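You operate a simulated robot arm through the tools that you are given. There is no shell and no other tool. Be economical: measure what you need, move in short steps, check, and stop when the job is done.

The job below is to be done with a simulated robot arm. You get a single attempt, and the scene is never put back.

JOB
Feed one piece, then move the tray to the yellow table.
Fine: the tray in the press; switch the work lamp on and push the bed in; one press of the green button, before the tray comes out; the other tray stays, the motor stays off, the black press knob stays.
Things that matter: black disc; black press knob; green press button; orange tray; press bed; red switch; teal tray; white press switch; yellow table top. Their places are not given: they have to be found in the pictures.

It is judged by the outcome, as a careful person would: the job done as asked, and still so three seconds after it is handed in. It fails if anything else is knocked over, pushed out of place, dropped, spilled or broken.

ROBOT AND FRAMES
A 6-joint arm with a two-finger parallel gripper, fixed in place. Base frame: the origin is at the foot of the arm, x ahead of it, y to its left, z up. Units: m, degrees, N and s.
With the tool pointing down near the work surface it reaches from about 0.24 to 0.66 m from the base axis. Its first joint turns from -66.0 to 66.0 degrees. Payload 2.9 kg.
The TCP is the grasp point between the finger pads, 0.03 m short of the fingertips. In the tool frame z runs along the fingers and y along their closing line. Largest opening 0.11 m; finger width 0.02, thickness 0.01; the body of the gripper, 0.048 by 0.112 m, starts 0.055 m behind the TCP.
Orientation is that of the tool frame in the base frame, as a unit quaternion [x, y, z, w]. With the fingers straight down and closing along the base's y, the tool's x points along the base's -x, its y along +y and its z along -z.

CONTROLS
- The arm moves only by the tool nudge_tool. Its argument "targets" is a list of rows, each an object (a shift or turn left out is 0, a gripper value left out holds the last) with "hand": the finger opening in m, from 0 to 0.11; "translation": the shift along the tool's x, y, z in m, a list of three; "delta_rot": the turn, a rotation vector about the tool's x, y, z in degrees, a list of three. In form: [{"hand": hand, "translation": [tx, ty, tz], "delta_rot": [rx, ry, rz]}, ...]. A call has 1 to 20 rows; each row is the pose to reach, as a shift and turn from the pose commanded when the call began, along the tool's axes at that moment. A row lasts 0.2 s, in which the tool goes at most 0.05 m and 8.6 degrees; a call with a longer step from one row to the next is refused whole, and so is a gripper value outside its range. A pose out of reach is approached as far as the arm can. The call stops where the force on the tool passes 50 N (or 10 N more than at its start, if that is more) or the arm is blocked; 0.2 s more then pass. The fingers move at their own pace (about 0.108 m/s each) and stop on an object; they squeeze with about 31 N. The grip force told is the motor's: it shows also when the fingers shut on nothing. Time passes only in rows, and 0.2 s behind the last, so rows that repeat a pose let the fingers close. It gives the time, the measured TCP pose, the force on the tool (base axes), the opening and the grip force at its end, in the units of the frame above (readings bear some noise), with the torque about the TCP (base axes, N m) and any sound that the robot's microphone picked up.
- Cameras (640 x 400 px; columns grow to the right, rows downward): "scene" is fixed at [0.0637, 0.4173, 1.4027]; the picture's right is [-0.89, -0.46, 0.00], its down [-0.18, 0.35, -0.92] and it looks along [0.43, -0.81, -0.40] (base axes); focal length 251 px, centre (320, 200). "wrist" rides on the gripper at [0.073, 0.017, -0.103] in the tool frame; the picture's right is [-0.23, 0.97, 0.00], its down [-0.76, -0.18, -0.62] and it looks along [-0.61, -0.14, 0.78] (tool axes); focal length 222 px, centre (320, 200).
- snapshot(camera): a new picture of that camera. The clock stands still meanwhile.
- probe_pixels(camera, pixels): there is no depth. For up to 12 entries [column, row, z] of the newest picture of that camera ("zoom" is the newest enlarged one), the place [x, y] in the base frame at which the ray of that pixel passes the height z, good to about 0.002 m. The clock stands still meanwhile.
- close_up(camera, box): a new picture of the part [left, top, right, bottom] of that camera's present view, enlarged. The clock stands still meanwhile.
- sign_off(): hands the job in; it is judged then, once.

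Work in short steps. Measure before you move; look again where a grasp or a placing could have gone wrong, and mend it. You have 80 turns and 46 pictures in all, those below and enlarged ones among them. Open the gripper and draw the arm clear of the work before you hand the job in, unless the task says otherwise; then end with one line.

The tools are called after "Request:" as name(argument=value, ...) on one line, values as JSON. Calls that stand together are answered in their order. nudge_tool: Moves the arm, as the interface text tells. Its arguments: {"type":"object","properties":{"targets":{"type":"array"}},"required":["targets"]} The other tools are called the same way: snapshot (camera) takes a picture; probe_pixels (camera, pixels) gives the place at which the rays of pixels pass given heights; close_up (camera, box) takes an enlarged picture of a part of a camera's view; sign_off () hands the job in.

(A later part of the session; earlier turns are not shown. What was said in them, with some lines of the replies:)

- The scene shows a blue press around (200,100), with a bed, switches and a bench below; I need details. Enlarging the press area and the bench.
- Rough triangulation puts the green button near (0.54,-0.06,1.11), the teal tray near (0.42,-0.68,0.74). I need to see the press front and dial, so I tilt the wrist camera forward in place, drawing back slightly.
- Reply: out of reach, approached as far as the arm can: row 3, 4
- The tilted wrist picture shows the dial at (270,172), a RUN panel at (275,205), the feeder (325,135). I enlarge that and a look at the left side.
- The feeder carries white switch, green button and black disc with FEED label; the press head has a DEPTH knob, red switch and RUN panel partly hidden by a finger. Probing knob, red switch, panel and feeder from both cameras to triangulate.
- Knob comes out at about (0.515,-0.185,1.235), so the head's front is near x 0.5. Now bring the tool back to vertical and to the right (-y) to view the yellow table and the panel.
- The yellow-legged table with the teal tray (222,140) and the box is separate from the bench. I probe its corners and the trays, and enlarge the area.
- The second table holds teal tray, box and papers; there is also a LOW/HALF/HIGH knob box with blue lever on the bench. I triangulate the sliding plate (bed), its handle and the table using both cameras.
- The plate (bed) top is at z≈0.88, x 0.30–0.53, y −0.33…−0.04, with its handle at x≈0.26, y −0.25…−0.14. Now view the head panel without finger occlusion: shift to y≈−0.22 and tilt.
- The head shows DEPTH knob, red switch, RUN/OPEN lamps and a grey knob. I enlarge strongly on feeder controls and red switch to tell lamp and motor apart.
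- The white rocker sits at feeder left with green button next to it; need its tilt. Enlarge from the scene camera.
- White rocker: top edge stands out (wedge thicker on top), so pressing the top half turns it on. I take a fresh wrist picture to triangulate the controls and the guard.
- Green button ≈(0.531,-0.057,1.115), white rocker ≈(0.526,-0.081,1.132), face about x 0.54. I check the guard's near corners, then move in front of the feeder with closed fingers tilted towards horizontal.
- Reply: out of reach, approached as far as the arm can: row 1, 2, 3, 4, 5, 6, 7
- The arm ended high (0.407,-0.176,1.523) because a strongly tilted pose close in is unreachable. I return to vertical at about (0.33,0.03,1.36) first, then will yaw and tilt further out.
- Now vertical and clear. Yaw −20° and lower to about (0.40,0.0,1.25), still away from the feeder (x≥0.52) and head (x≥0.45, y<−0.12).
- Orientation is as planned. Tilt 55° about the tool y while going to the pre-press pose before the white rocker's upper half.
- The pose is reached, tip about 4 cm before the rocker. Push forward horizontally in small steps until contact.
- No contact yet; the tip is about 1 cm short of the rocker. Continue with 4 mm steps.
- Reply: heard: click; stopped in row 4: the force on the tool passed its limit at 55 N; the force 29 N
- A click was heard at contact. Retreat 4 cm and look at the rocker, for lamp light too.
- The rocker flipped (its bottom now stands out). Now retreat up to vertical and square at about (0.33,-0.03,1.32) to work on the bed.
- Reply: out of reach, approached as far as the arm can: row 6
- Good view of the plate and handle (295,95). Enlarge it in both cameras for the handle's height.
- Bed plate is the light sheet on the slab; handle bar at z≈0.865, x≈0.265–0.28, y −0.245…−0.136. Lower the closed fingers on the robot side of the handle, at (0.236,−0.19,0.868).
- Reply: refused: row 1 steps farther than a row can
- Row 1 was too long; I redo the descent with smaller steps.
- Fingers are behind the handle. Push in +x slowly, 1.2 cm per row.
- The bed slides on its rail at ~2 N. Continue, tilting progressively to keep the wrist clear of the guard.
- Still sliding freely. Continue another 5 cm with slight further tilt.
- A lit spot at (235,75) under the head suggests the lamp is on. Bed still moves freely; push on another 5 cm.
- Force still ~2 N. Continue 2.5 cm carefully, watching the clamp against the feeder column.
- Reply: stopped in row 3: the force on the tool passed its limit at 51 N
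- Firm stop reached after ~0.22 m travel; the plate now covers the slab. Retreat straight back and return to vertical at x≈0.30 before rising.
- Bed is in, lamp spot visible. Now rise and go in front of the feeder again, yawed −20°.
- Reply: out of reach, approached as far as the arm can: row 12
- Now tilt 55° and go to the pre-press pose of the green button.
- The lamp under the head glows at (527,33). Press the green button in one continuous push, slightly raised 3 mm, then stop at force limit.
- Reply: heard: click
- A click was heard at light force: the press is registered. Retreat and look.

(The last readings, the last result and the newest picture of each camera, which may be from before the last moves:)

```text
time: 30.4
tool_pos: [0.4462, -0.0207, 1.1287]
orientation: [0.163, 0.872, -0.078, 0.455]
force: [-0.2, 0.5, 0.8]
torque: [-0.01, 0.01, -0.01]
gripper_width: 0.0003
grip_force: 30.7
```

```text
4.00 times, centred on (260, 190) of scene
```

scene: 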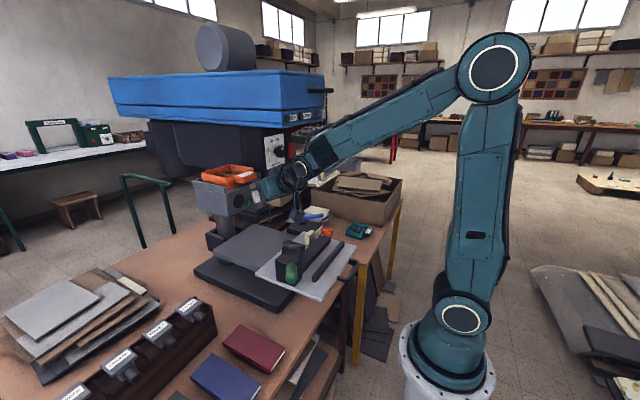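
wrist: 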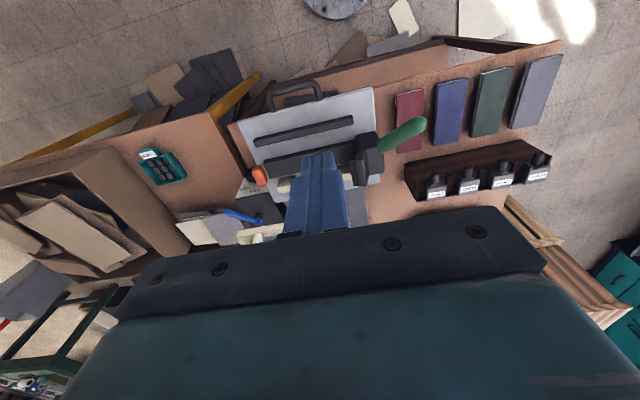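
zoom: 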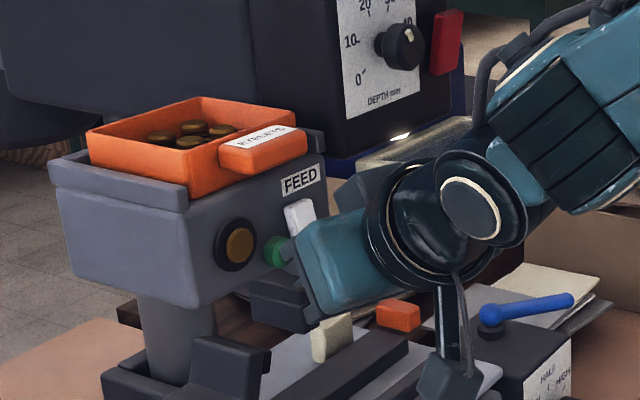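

One eyelet now shows in the black disc, so the feed worked. Now go back to vertical and unyaw in front of the tray to measure its handle.

Request:
nudge_tool(targets=[{"translation": [-0.0124, 0.0005, -0.0174], "delta_rot": [0, 7.8, 0]}, {"translation": [-0.0247, 0.001, -0.0349], "delta_rot": [0, 15.7, 0]}, {"translation": [-0.0371, 0.0016, -0.0523], "delta_rot": [0, 23.5, 0]}, {"translation": [-0.0495, 0.0022, -0.0697], "delta_rot": [0, 31.4, 0]}, {"translation": [-0.0619, 0.0027, -0.0871], "delta_rot": [0, 39.2, 0]}, {"translation": [-0.0742, 0.0033, -0.1046], "delta_rot": [0, 47, 0]}, {"translation": [-0.0866, 0.0038, -0.122], "delta_rot": [0, 54.9, 0]}])

Request:
nudge_tool(targets=[{"hand": 0.07, "translation": [0.01, 0, -0.01], "delta_rot": [0, 0, -7]}, {"translation": [0.02, 0, -0.02], "delta_rot": [0, 0, -14]}, {"translation": [0.03, 0, -0.03], "delta_rot": [0, 0, -20]}])

Request:
snapshot(camera="wrist")

```text
time: 32.0
tool_pos: [0.3995, -0.0024, 1.2696]
orientation: [0.179, 0.984, 0.006, 0.002]
force: [0.3, -0.4, 0.5]
torque: [-0.02, -0.03, -0.02]
gripper_width: 0.0
grip_force: 30.9
```

```text
time: 32.8
tool_pos: [0.3716, 0.0081, 1.2979]
orientation: [0.005, 1.0, 0.006, 0.003]
force: [0.2, -0.6, 0.5]
torque: [0.0, 0.0, 0.03]
gripper_width: 0.0698
grip_force: 0.0
```

```text
8 pictures are left
```

wrist: 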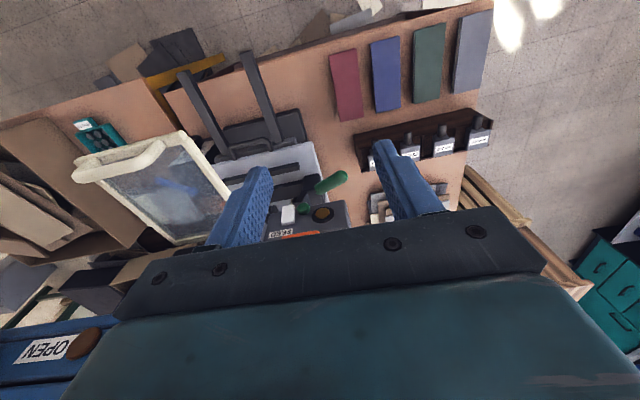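

Ray intersections from earlier pictures give the tray handle at x≈0.526–0.548, y −0.080…−0.024, z≈1.182–1.201. The head's blue corner is at (0.433,−0.094,1.32), so I approach tilted 50° with hand at 0.07, first to a stand-off.

Request:
nudge_tool(targets=[{"hand": 0.072, "translation": [-0.0139, -0.01, 0.0173], "delta_rot": [0, -8.3, 0]}, {"translation": [-0.0278, -0.02, 0.0347], "delta_rot": [0, -16.7, 0]}, {"translation": [-0.0417, -0.03, 0.052], "delta_rot": [0, -25, 0]}, {"translation": [-0.0556, -0.04, 0.0693], "delta_rot": [0, -33.3, 0]}, {"translation": [-0.0695, -0.05, 0.0867], "delta_rot": [0, -41.6, 0]}, {"translation": [-0.0834, -0.06, 0.104], "delta_rot": [0, -50, 0]}])

Request:
snapshot(camera="wrist")

```text
time: 33.8
tool_pos: [0.4477, -0.0293, 1.3793]
orientation: [-0.014, 0.968, 0.019, 0.249]
force: [3.9, 23.1, 7.8]
torque: [-2.06, 0.46, -0.18]
gripper_width: 0.0719
grip_force: 0.2
out of reach, approached as far as the arm can: row 1, 2, 3, 4
stopped in row 4: the force on the tool passed its limit at 116 N (the readings are from after the stop); the commanded pose is now the measured one
```

```text
7 pictures are left
```

wrist: 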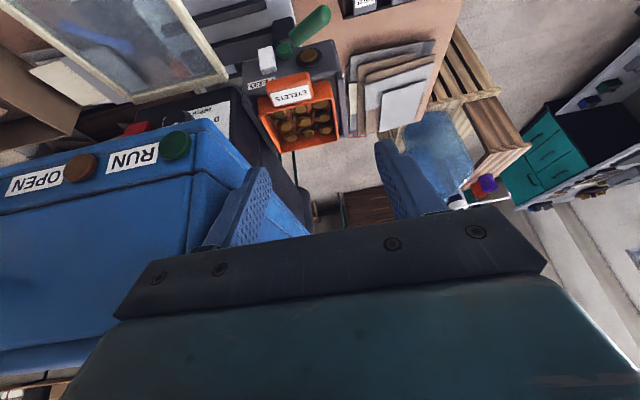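

The path ran into the head's side because the mid poses were unreachable; the gripper touches at 23 N. I ease off toward +y and back, using small steps; the current picture also lets me probe the tray.

Request:
close_up(camera="wrist", box=[230, 30, 370, 160])

Request:
probe_pixels(camera="wrist", pixels=[[272, 101, 1.2], [314, 91, 1.2], [292, 94, 1.2], [283, 152, 1.2], [342, 135, 1.2], [259, 97, 1.2], [268, 89, 1.19], [310, 75, 1.19], [292, 84, 1.19], [187, 35, 1.32], [174, 145, 1.34], [250, 165, 1.33]])

Request:
nudge_tool(targets=[{"translation": [0.005, 0.01, 0]}, {"translation": [0.01, 0.025, 0]}])

```text
3.08 times, centred on (300, 95) of wrist
```

zoom: 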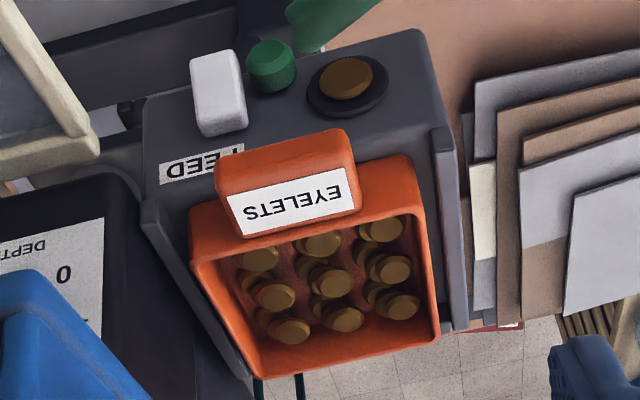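

```text
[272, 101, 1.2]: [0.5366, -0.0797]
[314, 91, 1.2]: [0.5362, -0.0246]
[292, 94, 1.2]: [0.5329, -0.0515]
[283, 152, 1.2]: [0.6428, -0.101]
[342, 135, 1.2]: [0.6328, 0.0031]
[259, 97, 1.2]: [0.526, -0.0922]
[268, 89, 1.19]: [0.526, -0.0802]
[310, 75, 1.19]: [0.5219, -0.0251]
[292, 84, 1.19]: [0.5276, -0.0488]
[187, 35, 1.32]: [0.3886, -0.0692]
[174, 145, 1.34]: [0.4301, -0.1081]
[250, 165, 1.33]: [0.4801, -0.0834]
```

```text
time: 34.4
tool_pos: [0.4398, -0.0089, 1.3791]
orientation: [-0.007, 0.969, 0.018, 0.247]
force: [0.0, 0.1, -0.8]
torque: [-0.03, -0.02, -0.03]
gripper_width: 0.0721
grip_force: 0.1
out of reach, approached as far as the arm can: row 2
```

Free of contact. The picture confirms handle y −0.080…−0.025, x≈0.523–0.548, top z 1.20. Descend a little here (clear of tray and head) to see whether this region is reachable.

Request:
nudge_tool(targets=[{"translation": [0.0096, 0, 0.0176]}, {"translation": [0.0192, 0, 0.0351]}, {"translation": [0.0287, 0, 0.0527]}])

```text
time: 35.2
tool_pos: [0.4549, -0.0066, 1.3745]
orientation: [-0.008, 0.969, 0.017, 0.248]
force: [0.1, 0.1, 0.7]
torque: [-0.02, -0.02, 0.05]
gripper_width: 0.0719
grip_force: 0.1
out of reach, approached as far as the arm can: row 1, 2, 3
```

Descending here with zero yaw is refused by the arm's limits. Return to vertical at about (0.38,0.01,1.33) and try the yawed route known to work.

Request:
nudge_tool(targets=[{"translation": [0.0174, 0.003, 0.0007], "delta_rot": [0, 5.7, 0]}, {"translation": [0.0348, 0.007, 0.0014], "delta_rot": [0, 11.4, 0]}, {"translation": [0.0522, 0.01, 0.0022], "delta_rot": [0, 17.2, 0]}, {"translation": [0.0696, 0.014, 0.003], "delta_rot": [0, 22.9, 0]}, {"translation": [0.087, 0.017, 0.0036], "delta_rot": [0, 28.6, 0]}])

```text
time: 36.4
tool_pos: [0.3789, 0.0097, 1.3304]
orientation: [-0.012, 1.0, 0.015, 0.003]
force: [-0.4, 0.4, 0.6]
torque: [0.0, 0.01, 0.02]
gripper_width: 0.0721
grip_force: 0.1
```

All reachable on the way back, with a small orientation error (~1.5°). Correct it, yaw −20°, and lower to the known good vertical pose (0.40,0.0,1.26).

Request:
nudge_tool(targets=[{"translation": [-0.007, -0.003, 0.023], "delta_rot": [0.6, 0, 7]}, {"translation": [-0.014, -0.007, 0.046], "delta_rot": [1.2, 0, 14]}, {"translation": [-0.02, -0.01, 0.07], "delta_rot": [1.7, 0, 21.4]}])

```text
time: 37.2
tool_pos: [0.3991, 0.0026, 1.2595]
orientation: [0.175, 0.985, 0.001, -0.001]
force: [0.2, -0.6, -0.1]
torque: [0.02, 0.02, 0.01]
gripper_width: 0.072
grip_force: 0.0
```

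Pose good. Tilt 50° (yaw −20°) to about (0.44,−0.02,1.17).

Request:
nudge_tool(targets=[{"translation": [-0.0077, -0.0012, 0.015], "delta_rot": [0, -8.3, 0]}, {"translation": [-0.0154, -0.0024, 0.03], "delta_rot": [0, -16.6, 0]}, {"translation": [-0.0231, -0.0036, 0.045], "delta_rot": [0, -25, 0]}, {"translation": [-0.0308, -0.0048, 0.06], "delta_rot": [0, -33.3, 0]}, {"translation": [-0.0385, -0.006, 0.075], "delta_rot": [0, -41.6, 0]}, {"translation": [-0.0462, -0.0072, 0.0895], "delta_rot": [0, -50, 0]}])

```text
time: 38.6
tool_pos: [0.4403, -0.0198, 1.1693]
orientation: [0.157, 0.893, -0.073, 0.416]
force: [0.2, -0.2, -0.8]
torque: [0.0, -0.01, -0.01]
gripper_width: 0.0719
grip_force: 0.0
```

Now yaw back to 0 about the base vertical at this tilt, shifting to y≈−0.045.

Request:
nudge_tool(targets=[{"translation": [-0.0046, -0.008, 0], "delta_rot": [-5.1, 0, -4.3]}, {"translation": [-0.0092, -0.016, 0], "delta_rot": [-10.2, 0, -8.6]}, {"translation": [-0.0139, -0.0235, -0.0005], "delta_rot": [-15.3, 0, -12.9]}])

```text
time: 39.4
tool_pos: [0.4418, -0.0452, 1.1808]
orientation: [-0.001, 0.906, 0.001, 0.422]
force: [0.0, -0.7, 0.3]
torque: [0.01, 0.02, 0.01]
gripper_width: 0.0718
grip_force: 0.1
```

Yaw 0, tilt 50° is reachable here. Raise/shift to y −0.052, z 1.194 and advance to x≈0.497 with fingers straddling the handle.

Request:
nudge_tool(targets=[{"translation": [-0.01, -0.007, -0.0084]}, {"translation": [-0.0228, -0.007, 0.0069]}, {"translation": [-0.0357, -0.007, 0.0222]}, {"translation": [-0.0454, -0.007, 0.0337]}])

Request:
close_up(camera="scene", box=[200, 140, 300, 210])

```text
time: 40.4
tool_pos: [0.4959, -0.0511, 1.1946]
orientation: [-0.001, 0.907, 0.001, 0.422]
force: [-0.8, 0.0, 0.5]
torque: [0.03, -0.04, -0.01]
gripper_width: 0.0724
grip_force: 0.1
```

```text
5.71 times, centred on (250, 175) of scene
```

zoom: 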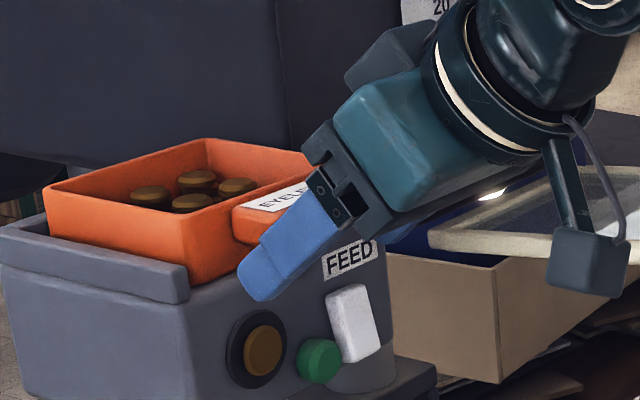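

The near finger passes slightly low of the handle (tip at (265,290), handle end (243,225)). Raise 12 mm and advance 17 mm in small steps, watching force.

Request:
nudge_tool(targets=[{"translation": [-0.0092, 0, -0.0077]}, {"translation": [-0.0146, 0, -0.0012]}, {"translation": [-0.0175, 0, 0.0022]}, {"translation": [-0.0201, 0, 0.0053]}])

Request:
close_up(camera="scene", box=[200, 140, 300, 210])

```text
time: 41.4
tool_pos: [0.5137, -0.0523, 1.2056]
orientation: [0.0, 0.906, 0.0, 0.423]
force: [0.9, 0.1, 0.3]
torque: [-0.02, 0.0, -0.02]
gripper_width: 0.072
grip_force: 0.0
```

```text
5.71 times, centred on (250, 175) of scene
```

zoom: 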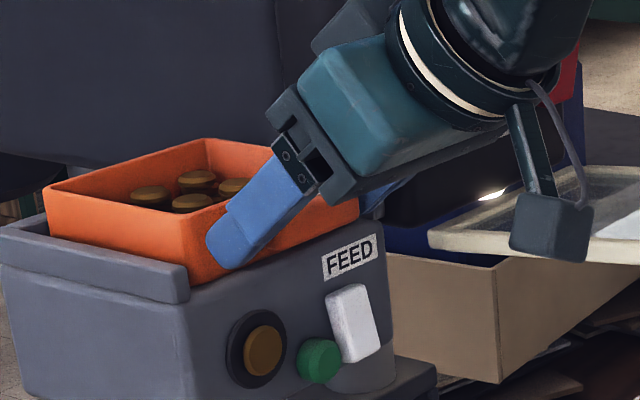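

The finger now covers the handle with no contact force. Close the gripper.

Request:
nudge_tool(targets=[{"hand": 0.05}, {"hand": 0.03}, {"hand": 0.03}])

```text
time: 42.2
tool_pos: [0.5125, -0.052, 1.2055]
orientation: [-0.001, 0.906, 0.001, 0.423]
force: [0.7, -0.6, 0.5]
torque: [-0.04, 0.03, -0.04]
gripper_width: 0.0554
grip_force: 31.0
```

Gripped at 0.055 m, 31 N. Lift 10 mm slowly, then check the load.

Request:
nudge_tool(targets=[{"translation": [-0.0031, 0, -0.0026]}, {"translation": [-0.0061, 0, -0.0051]}, {"translation": [-0.0084, 0, -0.0071]}, {"translation": [-0.0084, 0, -0.0071]}])

```text
time: 43.2
tool_pos: [0.5131, -0.0509, 1.2166]
orientation: [-0.001, 0.907, 0.001, 0.422]
force: [-0.9, -0.4, -1.0]
torque: [0.01, 0.12, 0.01]
gripper_width: 0.0551
grip_force: 30.9
```

Load about 1–1.5 N, torque small: tray is held. Draw it back along −x with gentle rise.

Request:
nudge_tool(targets=[{"translation": [0.0073, 0, -0.0134]}, {"translation": [0.0147, 0, -0.0268]}, {"translation": [0.0197, 0, -0.0422]}, {"translation": [0.0233, 0, -0.0588]}, {"translation": [0.0252, 0, -0.0767]}])

Request:
close_up(camera="scene", box=[200, 130, 320, 215])

```text
time: 44.4
tool_pos: [0.4381, -0.0504, 1.2462]
orientation: [0.0, 0.907, 0.0, 0.421]
force: [-1.0, -0.1, -0.8]
torque: [0.0, 0.07, 0.02]
gripper_width: 0.0552
grip_force: 30.9
```

```text
4.71 times, centred on (260, 172) of scene
```

zoom: 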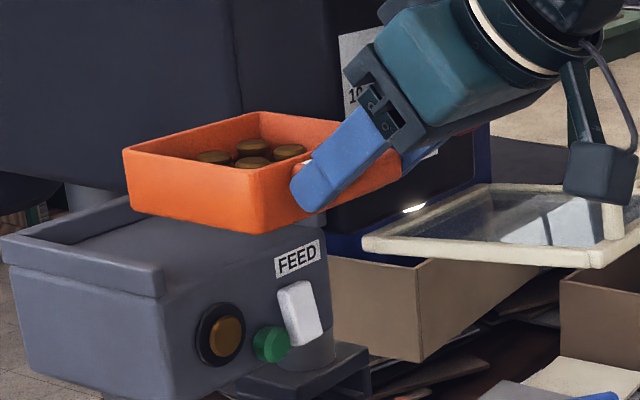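

Tray is held level and clear. Swing: move back to (0.36,0,1.26) while yawing −45°, retreat leading the turn to stay clear of the depth panel.

Request:
nudge_tool(targets=[{"translation": [0.0099, 0.0125, -0.0172], "delta_rot": [5.0, 0, 4.2]}, {"translation": [0.0178, 0.0225, -0.031], "delta_rot": [10.5, 0, 8.8]}, {"translation": [0.0237, 0.03, -0.0413], "delta_rot": [16.5, 0, 13.8]}, {"translation": [0.0296, 0.0375, -0.0516], "delta_rot": [22.5, 0, 18.8]}, {"translation": [0.0355, 0.045, -0.0619], "delta_rot": [28.5, 0, 23.8]}, {"translation": [0.0395, 0.05, -0.0688], "delta_rot": [34.5, 0, 28.9]}])

```text
time: 45.8
tool_pos: [0.3607, -0.0012, 1.2599]
orientation: [0.347, 0.838, -0.161, 0.389]
force: [-0.6, 0.0, -1.1]
torque: [0.09, 0.05, 0.03]
gripper_width: 0.0554
grip_force: 30.7
```

Reached. Continue to yaw −90° at (0.30,0,1.26), so the tray points to −y and passes in front of guard and head.

Request:
nudge_tool(targets=[{"translation": [0.0068, -0.0106, -0.0081], "delta_rot": [5.7, 0, 4.8]}, {"translation": [0.0137, -0.0212, -0.0162], "delta_rot": [11.5, 0, 9.6]}, {"translation": [0.0182, -0.0283, -0.0217], "delta_rot": [17.2, 0, 14.4]}, {"translation": [0.0228, -0.0353, -0.0271], "delta_rot": [23, 0, 19.3]}, {"translation": [0.0273, -0.0424, -0.0325], "delta_rot": [28.7, 0, 24.1]}, {"translation": [0.0273, -0.0424, -0.0325], "delta_rot": [34.5, 0, 28.9]}])

```text
time: 47.2
tool_pos: [0.3149, -0.0595, 1.1655]
orientation: [0.642, 0.641, -0.296, 0.299]
force: [0.5, -0.6, -1.2]
torque: [0.05, -0.02, 0.03]
gripper_width: 0.0555
grip_force: 31.2
out of reach, approached as far as the arm can: row 2, 3, 4, 5, 6
```

Orientation held but the position drifted to (0.315,−0.06,1.166) by reach limits. Tray is still held; move −x and up slightly first, then along −y.

Request:
nudge_tool(targets=[{"translation": [-0.012, -0.015, -0.01]}, {"translation": [-0.0268, -0.025, -0.0225]}, {"translation": [-0.043, -0.025, -0.003]}, {"translation": [-0.06, -0.025, 0.017]}, {"translation": [-0.0847, -0.025, 0.0464]}])

```text
time: 48.4
tool_pos: [0.2913, -0.1509, 1.1995]
orientation: [0.641, 0.641, -0.3, 0.298]
force: [-0.1, 0.4, -1.8]
torque: [0.11, 0.0, 0.01]
gripper_width: 0.0555
grip_force: 31.0
out of reach, approached as far as the arm can: row 1, 2, 3
```

Good. Continue along −y to y≈−0.33.

Request:
nudge_tool(targets=[{"translation": [-0.0193, 0, 0.023]}, {"translation": [-0.0386, 0, 0.046]}, {"translation": [-0.0579, 0, 0.069]}, {"translation": [-0.0772, 0, 0.092]}, {"translation": [-0.0965, 0, 0.115]}, {"translation": [-0.1158, 0, 0.138]}])

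```text
time: 49.8
tool_pos: [0.2921, -0.3305, 1.2006]
orientation: [0.64, 0.642, -0.299, 0.299]
force: [0.1, 0.1, -1.2]
torque: [0.11, -0.02, 0.0]
gripper_width: 0.0557
grip_force: 30.9
```

Past the guard now. Move to above the free spot of the yellow table: TCP (0.385,−0.495,1.10), yaw −60°.

Request:
nudge_tool(targets=[{"translation": [-0.0042, 0.0133, 0.0272], "delta_rot": [-3.3, 0, -2.8]}, {"translation": [-0.0084, 0.0266, 0.0545], "delta_rot": [-6.6, 0, -5.5]}, {"translation": [-0.0126, 0.0399, 0.0817], "delta_rot": [-9.9, 0, -8.3]}, {"translation": [-0.0169, 0.0531, 0.109], "delta_rot": [-13.1, 0, -11]}, {"translation": [-0.0211, 0.0664, 0.1362], "delta_rot": [-16.4, 0, -13.8]}, {"translation": [-0.0253, 0.0797, 0.1635], "delta_rot": [-19.7, 0, -16.5]}, {"translation": [-0.0295, 0.093, 0.1907], "delta_rot": [-23, 0, -19.3]}])

```text
time: 51.4
tool_pos: [0.3849, -0.4964, 1.0986]
orientation: [0.452, 0.785, -0.212, 0.366]
force: [-0.4, 0.6, -1.9]
torque: [0.11, 0.05, -0.01]
gripper_width: 0.0555
grip_force: 31.1
```

On target. Descend to z≈0.83.

Request:
nudge_tool(targets=[{"translation": [0.026, 0, 0.0217]}, {"translation": [0.052, 0, 0.0434]}, {"translation": [0.078, 0, 0.0651]}, {"translation": [0.103, 0, 0.0868]}, {"translation": [0.129, 0, 0.1085]}, {"translation": [0.155, 0, 0.13]}, {"translation": [0.181, 0, 0.152]}, {"translation": [0.206, 0, 0.173]}])

Request:
close_up(camera="scene", box=[290, 170, 410, 270])

```text
time: 53.2
tool_pos: [0.3846, -0.4955, 0.8311]
orientation: [0.453, 0.785, -0.212, 0.366]
force: [-0.7, 0.3, -1.0]
torque: [0.05, 0.08, 0.02]
gripper_width: 0.0556
grip_force: 31.1
```

```text
4.00 times, centred on (350, 220) of scene
```

zoom: 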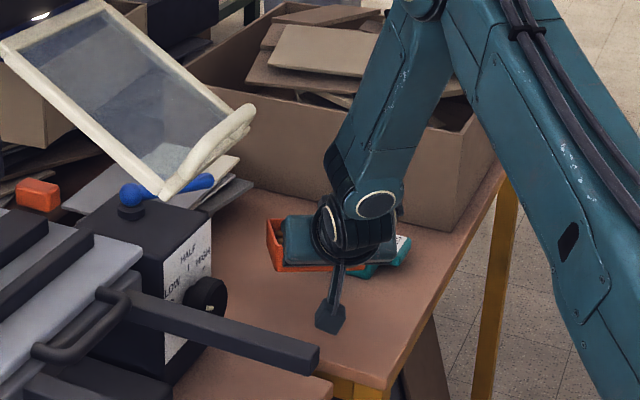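

The tray hangs over the free spot beside the teal tray. I also notice the guard (150,100) now hangs lower than before, which I must mend after placing. Lower the tray further, in small steps.

Request:
nudge_tool(targets=[{"translation": [0.0115, 0, 0.0096]}, {"translation": [0.023, 0, 0.0193]}, {"translation": [0.0306, 0, 0.0257]}, {"translation": [0.0345, 0, 0.0289]}])

```text
time: 54.2
tool_pos: [0.3843, -0.4959, 0.7862]
orientation: [0.452, 0.785, -0.211, 0.366]
force: [0.9, 0.2, -2.2]
torque: [0.09, 0.05, 0.02]
gripper_width: 0.0555
grip_force: 30.7
```

No contact yet at z 0.786. Continue 4 mm per row.

Request:
nudge_tool(targets=[{"translation": [0.0031, 0, 0.0026]}, {"translation": [0.0061, 0, 0.0051]}, {"translation": [0.0084, 0, 0.0071]}])

```text
time: 55.0
tool_pos: [0.384, -0.4965, 0.7751]
orientation: [0.453, 0.786, -0.211, 0.365]
force: [1.1, 0.5, -2.0]
torque: [0.07, 0.02, -0.01]
gripper_width: 0.0557
grip_force: 31.3
```

Request:
nudge_tool(targets=[{"translation": [0.0031, 0, 0.0026]}, {"translation": [0.0054, 0, 0.0045]}])

```text
time: 55.6
tool_pos: [0.384, -0.4956, 0.7675]
orientation: [0.453, 0.785, -0.212, 0.365]
force: [0.5, -0.3, -2.5]
torque: [0.1, 0.09, 0.02]
gripper_width: 0.0556
grip_force: 31.4
```

Still only the tray's weight on the tool. Keep lowering 3 mm per row.

Request:
nudge_tool(targets=[{"translation": [0.0023, 0, 0.0019]}, {"translation": [0.0046, 0, 0.0039]}, {"translation": [0.0061, 0, 0.0051]}])

```text
time: 56.4
tool_pos: [0.3844, -0.4975, 0.7597]
orientation: [0.452, 0.786, -0.211, 0.366]
force: [0.4, 0.2, -1.7]
torque: [0.09, 0.06, 0.0]
gripper_width: 0.0554
grip_force: 31.3
```

Torque unchanged, so not touching yet. Continue.

Request:
nudge_tool(targets=[{"translation": [0.0023, 0, 0.0019]}, {"translation": [0.0046, 0, 0.0039]}, {"translation": [0.0061, 0, 0.0051]}])

```text
time: 57.2
tool_pos: [0.3846, -0.4959, 0.7529]
orientation: [0.452, 0.785, -0.212, 0.367]
force: [-0.3, 1.9, 10.1]
torque: [-0.95, -0.62, 0.02]
gripper_width: 0.0554
grip_force: 31.6
```

Contact: 10 N up. Ease up 1.5 mm and open the fingers.

Request:
nudge_tool(targets=[{"translation": [-0.0012, 0, -0.001]}, {"hand": 0.076, "translation": [-0.0012, 0, -0.001]}, {"translation": [-0.0012, 0, -0.001]}, {"translation": [-0.0012, 0, -0.001]}])

```text
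time: 58.2
tool_pos: [0.3852, -0.4971, 0.7536]
orientation: [0.453, 0.786, -0.211, 0.365]
force: [0.4, 0.2, -0.6]
torque: [0.0, 0.03, 0.0]
gripper_width: 0.076
grip_force: 0.1
```

Released. Fingers only straddle the handle sides, so rise straight up 0.15 m.

Request:
nudge_tool(targets=[{"translation": [-0.0153, 0, -0.0129]}, {"translation": [-0.0383, 0, -0.0322]}, {"translation": [-0.0613, 0, -0.0514]}, {"translation": [-0.0843, 0, -0.0707]}, {"translation": [-0.115, 0, -0.0965]}, {"translation": [-0.1455, 0, -0.122]}])

Request:
close_up(camera="scene", box=[250, 130, 400, 260])

```text
time: 59.6
tool_pos: [0.3852, -0.4966, 0.9414]
orientation: [0.453, 0.785, -0.212, 0.366]
force: [-0.7, -0.5, -0.8]
torque: [0.0, 0.02, -0.01]
gripper_width: 0.0761
grip_force: 0.1
```

```text
3.08 times, centred on (325, 195) of scene
```

zoom: 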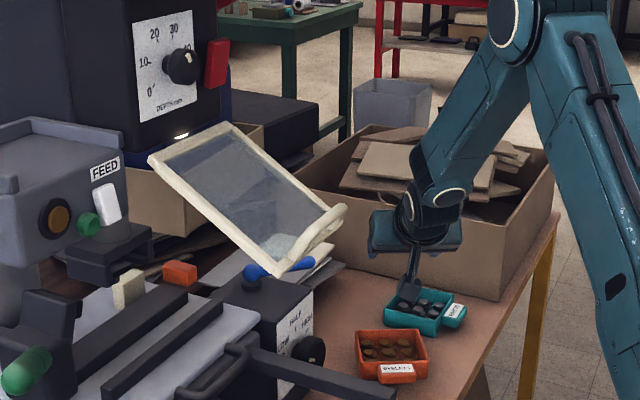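

The tray stands well on the yellow table, but the hinged guard was swung down about 36° (near edge now ≈(0.39, z 1.066), originally ≈(0.355, z 1.174), y −0.135…−0.262). I'll lift it back from below: close the fingers and go to (0.374,−0.196,1.00), yaw −30°, beneath its near edge.

Request:
nudge_tool(targets=[{"hand": 0.0, "translation": [0.0156, 0.0176, -0.0303], "delta_rot": [-2.9, 0, -2.4]}, {"translation": [0.0313, 0.0353, -0.0606], "delta_rot": [-5.8, 0, -4.8]}, {"translation": [0.047, 0.0529, -0.0909], "delta_rot": [-8.6, 0, -7.2]}, {"translation": [0.0626, 0.0705, -0.1213], "delta_rot": [-11.5, 0, -9.7]}, {"translation": [0.0783, 0.0881, -0.1516], "delta_rot": [-14.4, 0, -12.1]}, {"translation": [0.0939, 0.1058, -0.1819], "delta_rot": [-17.3, 0, -14.5]}, {"translation": [0.1096, 0.1234, -0.2122], "delta_rot": [-20.1, 0, -16.9]}, {"translation": [0.1252, 0.141, -0.2425], "delta_rot": [-23, 0, -19.3]}])

```text
time: 61.4
tool_pos: [0.3729, -0.1944, 1.0036]
orientation: [0.233, 0.876, -0.109, 0.408]
force: [0.5, 0.1, 0.5]
torque: [0.0, 0.04, 0.03]
gripper_width: 0.0
grip_force: 31.1
```

In position below the edge. Raise slowly along the guard's arc and feel for contact.

Request:
nudge_tool(targets=[{"translation": [-0.023, 0, -0.0193]}, {"translation": [-0.04, 0.0004, -0.033]}, {"translation": [-0.0502, 0.0008, -0.0404]}, {"translation": [-0.0549, -0.0033, -0.0534]}, {"translation": [-0.061, -0.0068, -0.0664]}])

```text
time: 61.9
tool_pos: [0.3625, -0.1934, 1.0258]
orientation: [0.235, 0.884, -0.113, 0.389]
force: [-6.4, -1.4, -4.3]
torque: [-0.23, -0.32, 0.4]
gripper_width: 0.0
grip_force: 31.2
stopped in row 2: the force on the tool passed its limit at 62 N (the readings are from after the stop); the commanded pose is now the measured one
```

Contact at high stiffness: torque says the gripper body's +y corner hit the guard's handle end, not the fingers under the edge. Back down and turn to yaw 0 so the body stays behind the handle bar.

Request:
nudge_tool(targets=[{"translation": [0.0183, -0.006, 0.0095]}, {"translation": [0.0367, -0.0118, 0.0191]}, {"translation": [0.0367, -0.0118, 0.0191], "delta_rot": [-5.5, 0, -5]}, {"translation": [0.0367, -0.0118, 0.0191], "delta_rot": [-11.1, 0, -10.1]}, {"translation": [0.0367, -0.0118, 0.0191], "delta_rot": [-16.6, 0, -15.1]}, {"translation": [0.0367, -0.0118, 0.0191], "delta_rot": [-22.2, 0, -20.2]}])

```text
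time: 63.3
tool_pos: [0.3485, -0.1989, 0.9855]
orientation: [-0.003, 0.915, -0.007, 0.404]
force: [0.2, -0.1, 0.0]
torque: [-0.01, -0.02, 0.05]
gripper_width: 0.0
grip_force: 31.2
```

Yaw 0 now. Tilt 10° flatter and rise slowly beneath the handle bar.

Request:
nudge_tool(targets=[{"delta_rot": [0, -5, 0]}, {"delta_rot": [0, -10, 0]}, {"translation": [-0.0148, 0, -0.0134], "delta_rot": [0, -10, 0]}, {"translation": [-0.0259, 0, -0.0235], "delta_rot": [0, -10, 0]}, {"translation": [-0.0333, 0, -0.0303], "delta_rot": [0, -10, 0]}])

```text
time: 64.5
tool_pos: [0.3493, -0.1988, 1.032]
orientation: [-0.003, 0.877, -0.007, 0.481]
force: [0.3, 0.3, 0.1]
torque: [0.01, -0.01, -0.04]
gripper_width: 0.0
grip_force: 30.5
```

Free so far at z 1.032. Continue up in 6 mm rows.

Request:
nudge_tool(targets=[{"translation": [-0.0051, 0, -0.0032]}, {"translation": [-0.0102, 0, -0.0064]}, {"translation": [-0.0153, 0, -0.0095]}, {"translation": [-0.0204, 0, -0.0127]}])

```text
time: 65.5
tool_pos: [0.3483, -0.1988, 1.055]
orientation: [-0.002, 0.877, -0.007, 0.481]
force: [-0.2, -0.1, 0.4]
torque: [-0.02, -0.01, 0.0]
gripper_width: 0.0
grip_force: 31.1
```

Still free. Another 24 mm upward in small rows.

Request:
nudge_tool(targets=[{"translation": [-0.0051, 0, -0.0032]}, {"translation": [-0.0102, 0, -0.0064]}, {"translation": [-0.0153, 0, -0.0095]}, {"translation": [-0.0204, 0, -0.0127]}])

```text
time: 66.5
tool_pos: [0.3487, -0.1971, 1.0794]
orientation: [-0.003, 0.878, -0.007, 0.479]
force: [-5.0, 0.2, -3.6]
torque: [0.0, 0.14, 0.01]
gripper_width: 0.0
grip_force: 30.6
```

Contact force (−5,0,−3.6) lies along the guard's front edge face: the tip is pushing the edge, not beneath it. Drop 4.5 cm, advance 4 cm to get properly under the plate.

Request:
nudge_tool(targets=[{"translation": [0.019, 0, 0.0121]}, {"translation": [0.0379, 0, 0.0242]}, {"translation": [0.0272, 0, 0.041]}, {"translation": [0.0165, 0, 0.0579]}])

```text
time: 67.5
tool_pos: [0.3896, -0.1998, 1.0348]
orientation: [-0.002, 0.877, -0.007, 0.481]
force: [0.5, 0.1, 0.1]
torque: [0.01, 0.0, -0.04]
gripper_width: 0.0
grip_force: 31.0
```

Under the plate now with no contact. Lift up, following the arc slightly toward −x.

Request:
nudge_tool(targets=[{"translation": [-0.0084, 0, -0.0054]}, {"translation": [-0.0169, 0, -0.0107]}, {"translation": [-0.022, 0, -0.0165]}, {"translation": [-0.0274, 0, -0.0222]}, {"translation": [-0.0326, 0, -0.0279]}, {"translation": [-0.0379, 0, -0.0336]}])

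```text
time: 68.9
tool_pos: [0.381, -0.2002, 1.0857]
orientation: [-0.002, 0.876, -0.007, 0.481]
force: [0.0, -0.1, 0.4]
torque: [-0.02, -0.05, 0.0]
gripper_width: 0.0
grip_force: 31.3
```

No force felt yet. Keep lifting along the arc and watch the force.

Request:
nudge_tool(targets=[{"translation": [-0.0063, 0, -0.0059]}, {"translation": [-0.0126, 0, -0.0118]}, {"translation": [-0.0189, 0, -0.0177]}])

```text
time: 69.7
tool_pos: [0.3763, -0.1968, 1.1093]
orientation: [-0.003, 0.876, -0.007, 0.482]
force: [0.1, 0.0, -0.3]
torque: [0.0, 0.01, 0.0]
gripper_width: 0.0
grip_force: 30.7
```

The finger has passed the guard's former position without load, so the guard is rising with it lightly. Continue to its original height.

Request:
nudge_tool(targets=[{"translation": [-0.0049, 0, -0.009]}, {"translation": [-0.0098, 0, -0.0181]}, {"translation": [-0.0148, 0, -0.026]}, {"translation": [-0.0198, 0, -0.034]}, {"translation": [-0.0256, 0, -0.0414]}, {"translation": [-0.0314, 0, -0.0488]}])

```text
time: 71.1
tool_pos: [0.3517, -0.1967, 1.1586]
orientation: [-0.001, 0.88, -0.005, 0.476]
force: [-3.0, -1.0, -23.5]
torque: [0.19, -0.03, -0.05]
gripper_width: 0.0
grip_force: 30.9
```

A clear −23 N downward at exactly the original height: the guard is against its upper position again. Lower the finger 7 cm and use the last picture to check everything.

Request:
nudge_tool(targets=[{"translation": [0.0084, 0, 0.0054]}, {"translation": [0.0253, 0, 0.0161]}, {"translation": [0.0422, 0, 0.0268]}, {"translation": [0.059, 0, 0.0376]}, {"translation": [0.059, 0, 0.0376]}])

Request:
close_up(camera="scene", box=[190, 110, 410, 270])

```text
time: 72.3
tool_pos: [0.3524, -0.199, 1.0921]
orientation: [-0.004, 0.876, -0.007, 0.482]
force: [1.0, 0.3, -0.7]
torque: [-0.01, 0.02, 0.04]
gripper_width: 0.0
grip_force: 31.1
```

```text
2.50 times, centred on (300, 190) of scene
```

zoom: 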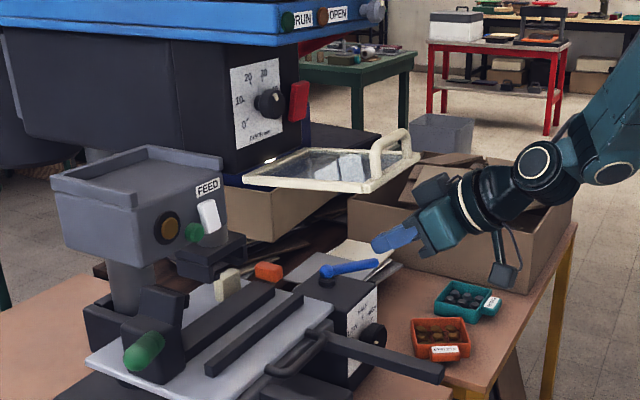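

The guard's corners (269.6,182), (319,186), (340,173) match the original ones; tray on the yellow table, teal tray, knob and red switch untouched, bed in, lamp lit, one eyelet shown. Draw the arm clear toward −y, low and away from the guard, and open the gripper.

Request:
nudge_tool(targets=[{"translation": [0.0292, -0.015, 0.0008]}, {"translation": [0.0583, -0.03, 0.0016]}, {"translation": [0.0583, -0.07, 0.0016]}, {"translation": [0.0583, -0.11, 0.0016]}, {"translation": [0.0583, -0.15, 0.0016]}, {"hand": 0.06, "translation": [0.0583, -0.18, 0.0016]}, {"translation": [0.0583, -0.18, 0.0016]}, {"translation": [0.0583, -0.18, 0.0016]}])

```text
time: 74.1
tool_pos: [0.3901, -0.3451, 1.0437]
orientation: [-0.003, 0.877, -0.007, 0.481]
force: [0.7, 0.8, 0.0]
torque: [-0.01, -0.03, 0.03]
gripper_width: 0.06
grip_force: 0.0
out of reach, approached as far as the arm can: row 2, 3, 4, 5, 6, 7, 8
```

The arm is free of contact at (0.39,−0.345,1.044). Move a little further away from the guard.

Request:
nudge_tool(targets=[{"translation": [0, -0.035, 0]}, {"translation": [0, -0.07, 0]}, {"translation": [0, -0.1, 0]}, {"translation": [0, -0.1, 0]}])

```text
time: 75.1
tool_pos: [0.4317, -0.4255, 1.0468]
orientation: [-0.003, 0.877, -0.007, 0.481]
force: [-0.3, 0.1, -0.7]
torque: [0.01, 0.01, 0.01]
gripper_width: 0.06
grip_force: 0.1
out of reach, approached as far as the arm can: row 1, 2, 3, 4
```

The arm stands in free air 0.3 m above the table, open and contact-free, so I hand the job in.

Request:
sign_off()

```text
The job is handed in.
```

One piece was fed with a single press of the green button, with the lamp on and the bed pushed in first. The orange tray now stands on the yellow table. On the way I knocked the press guard down and pushed it back to its original position, and earlier the gripper also struck the side of the blue press head, which showed no visible change.
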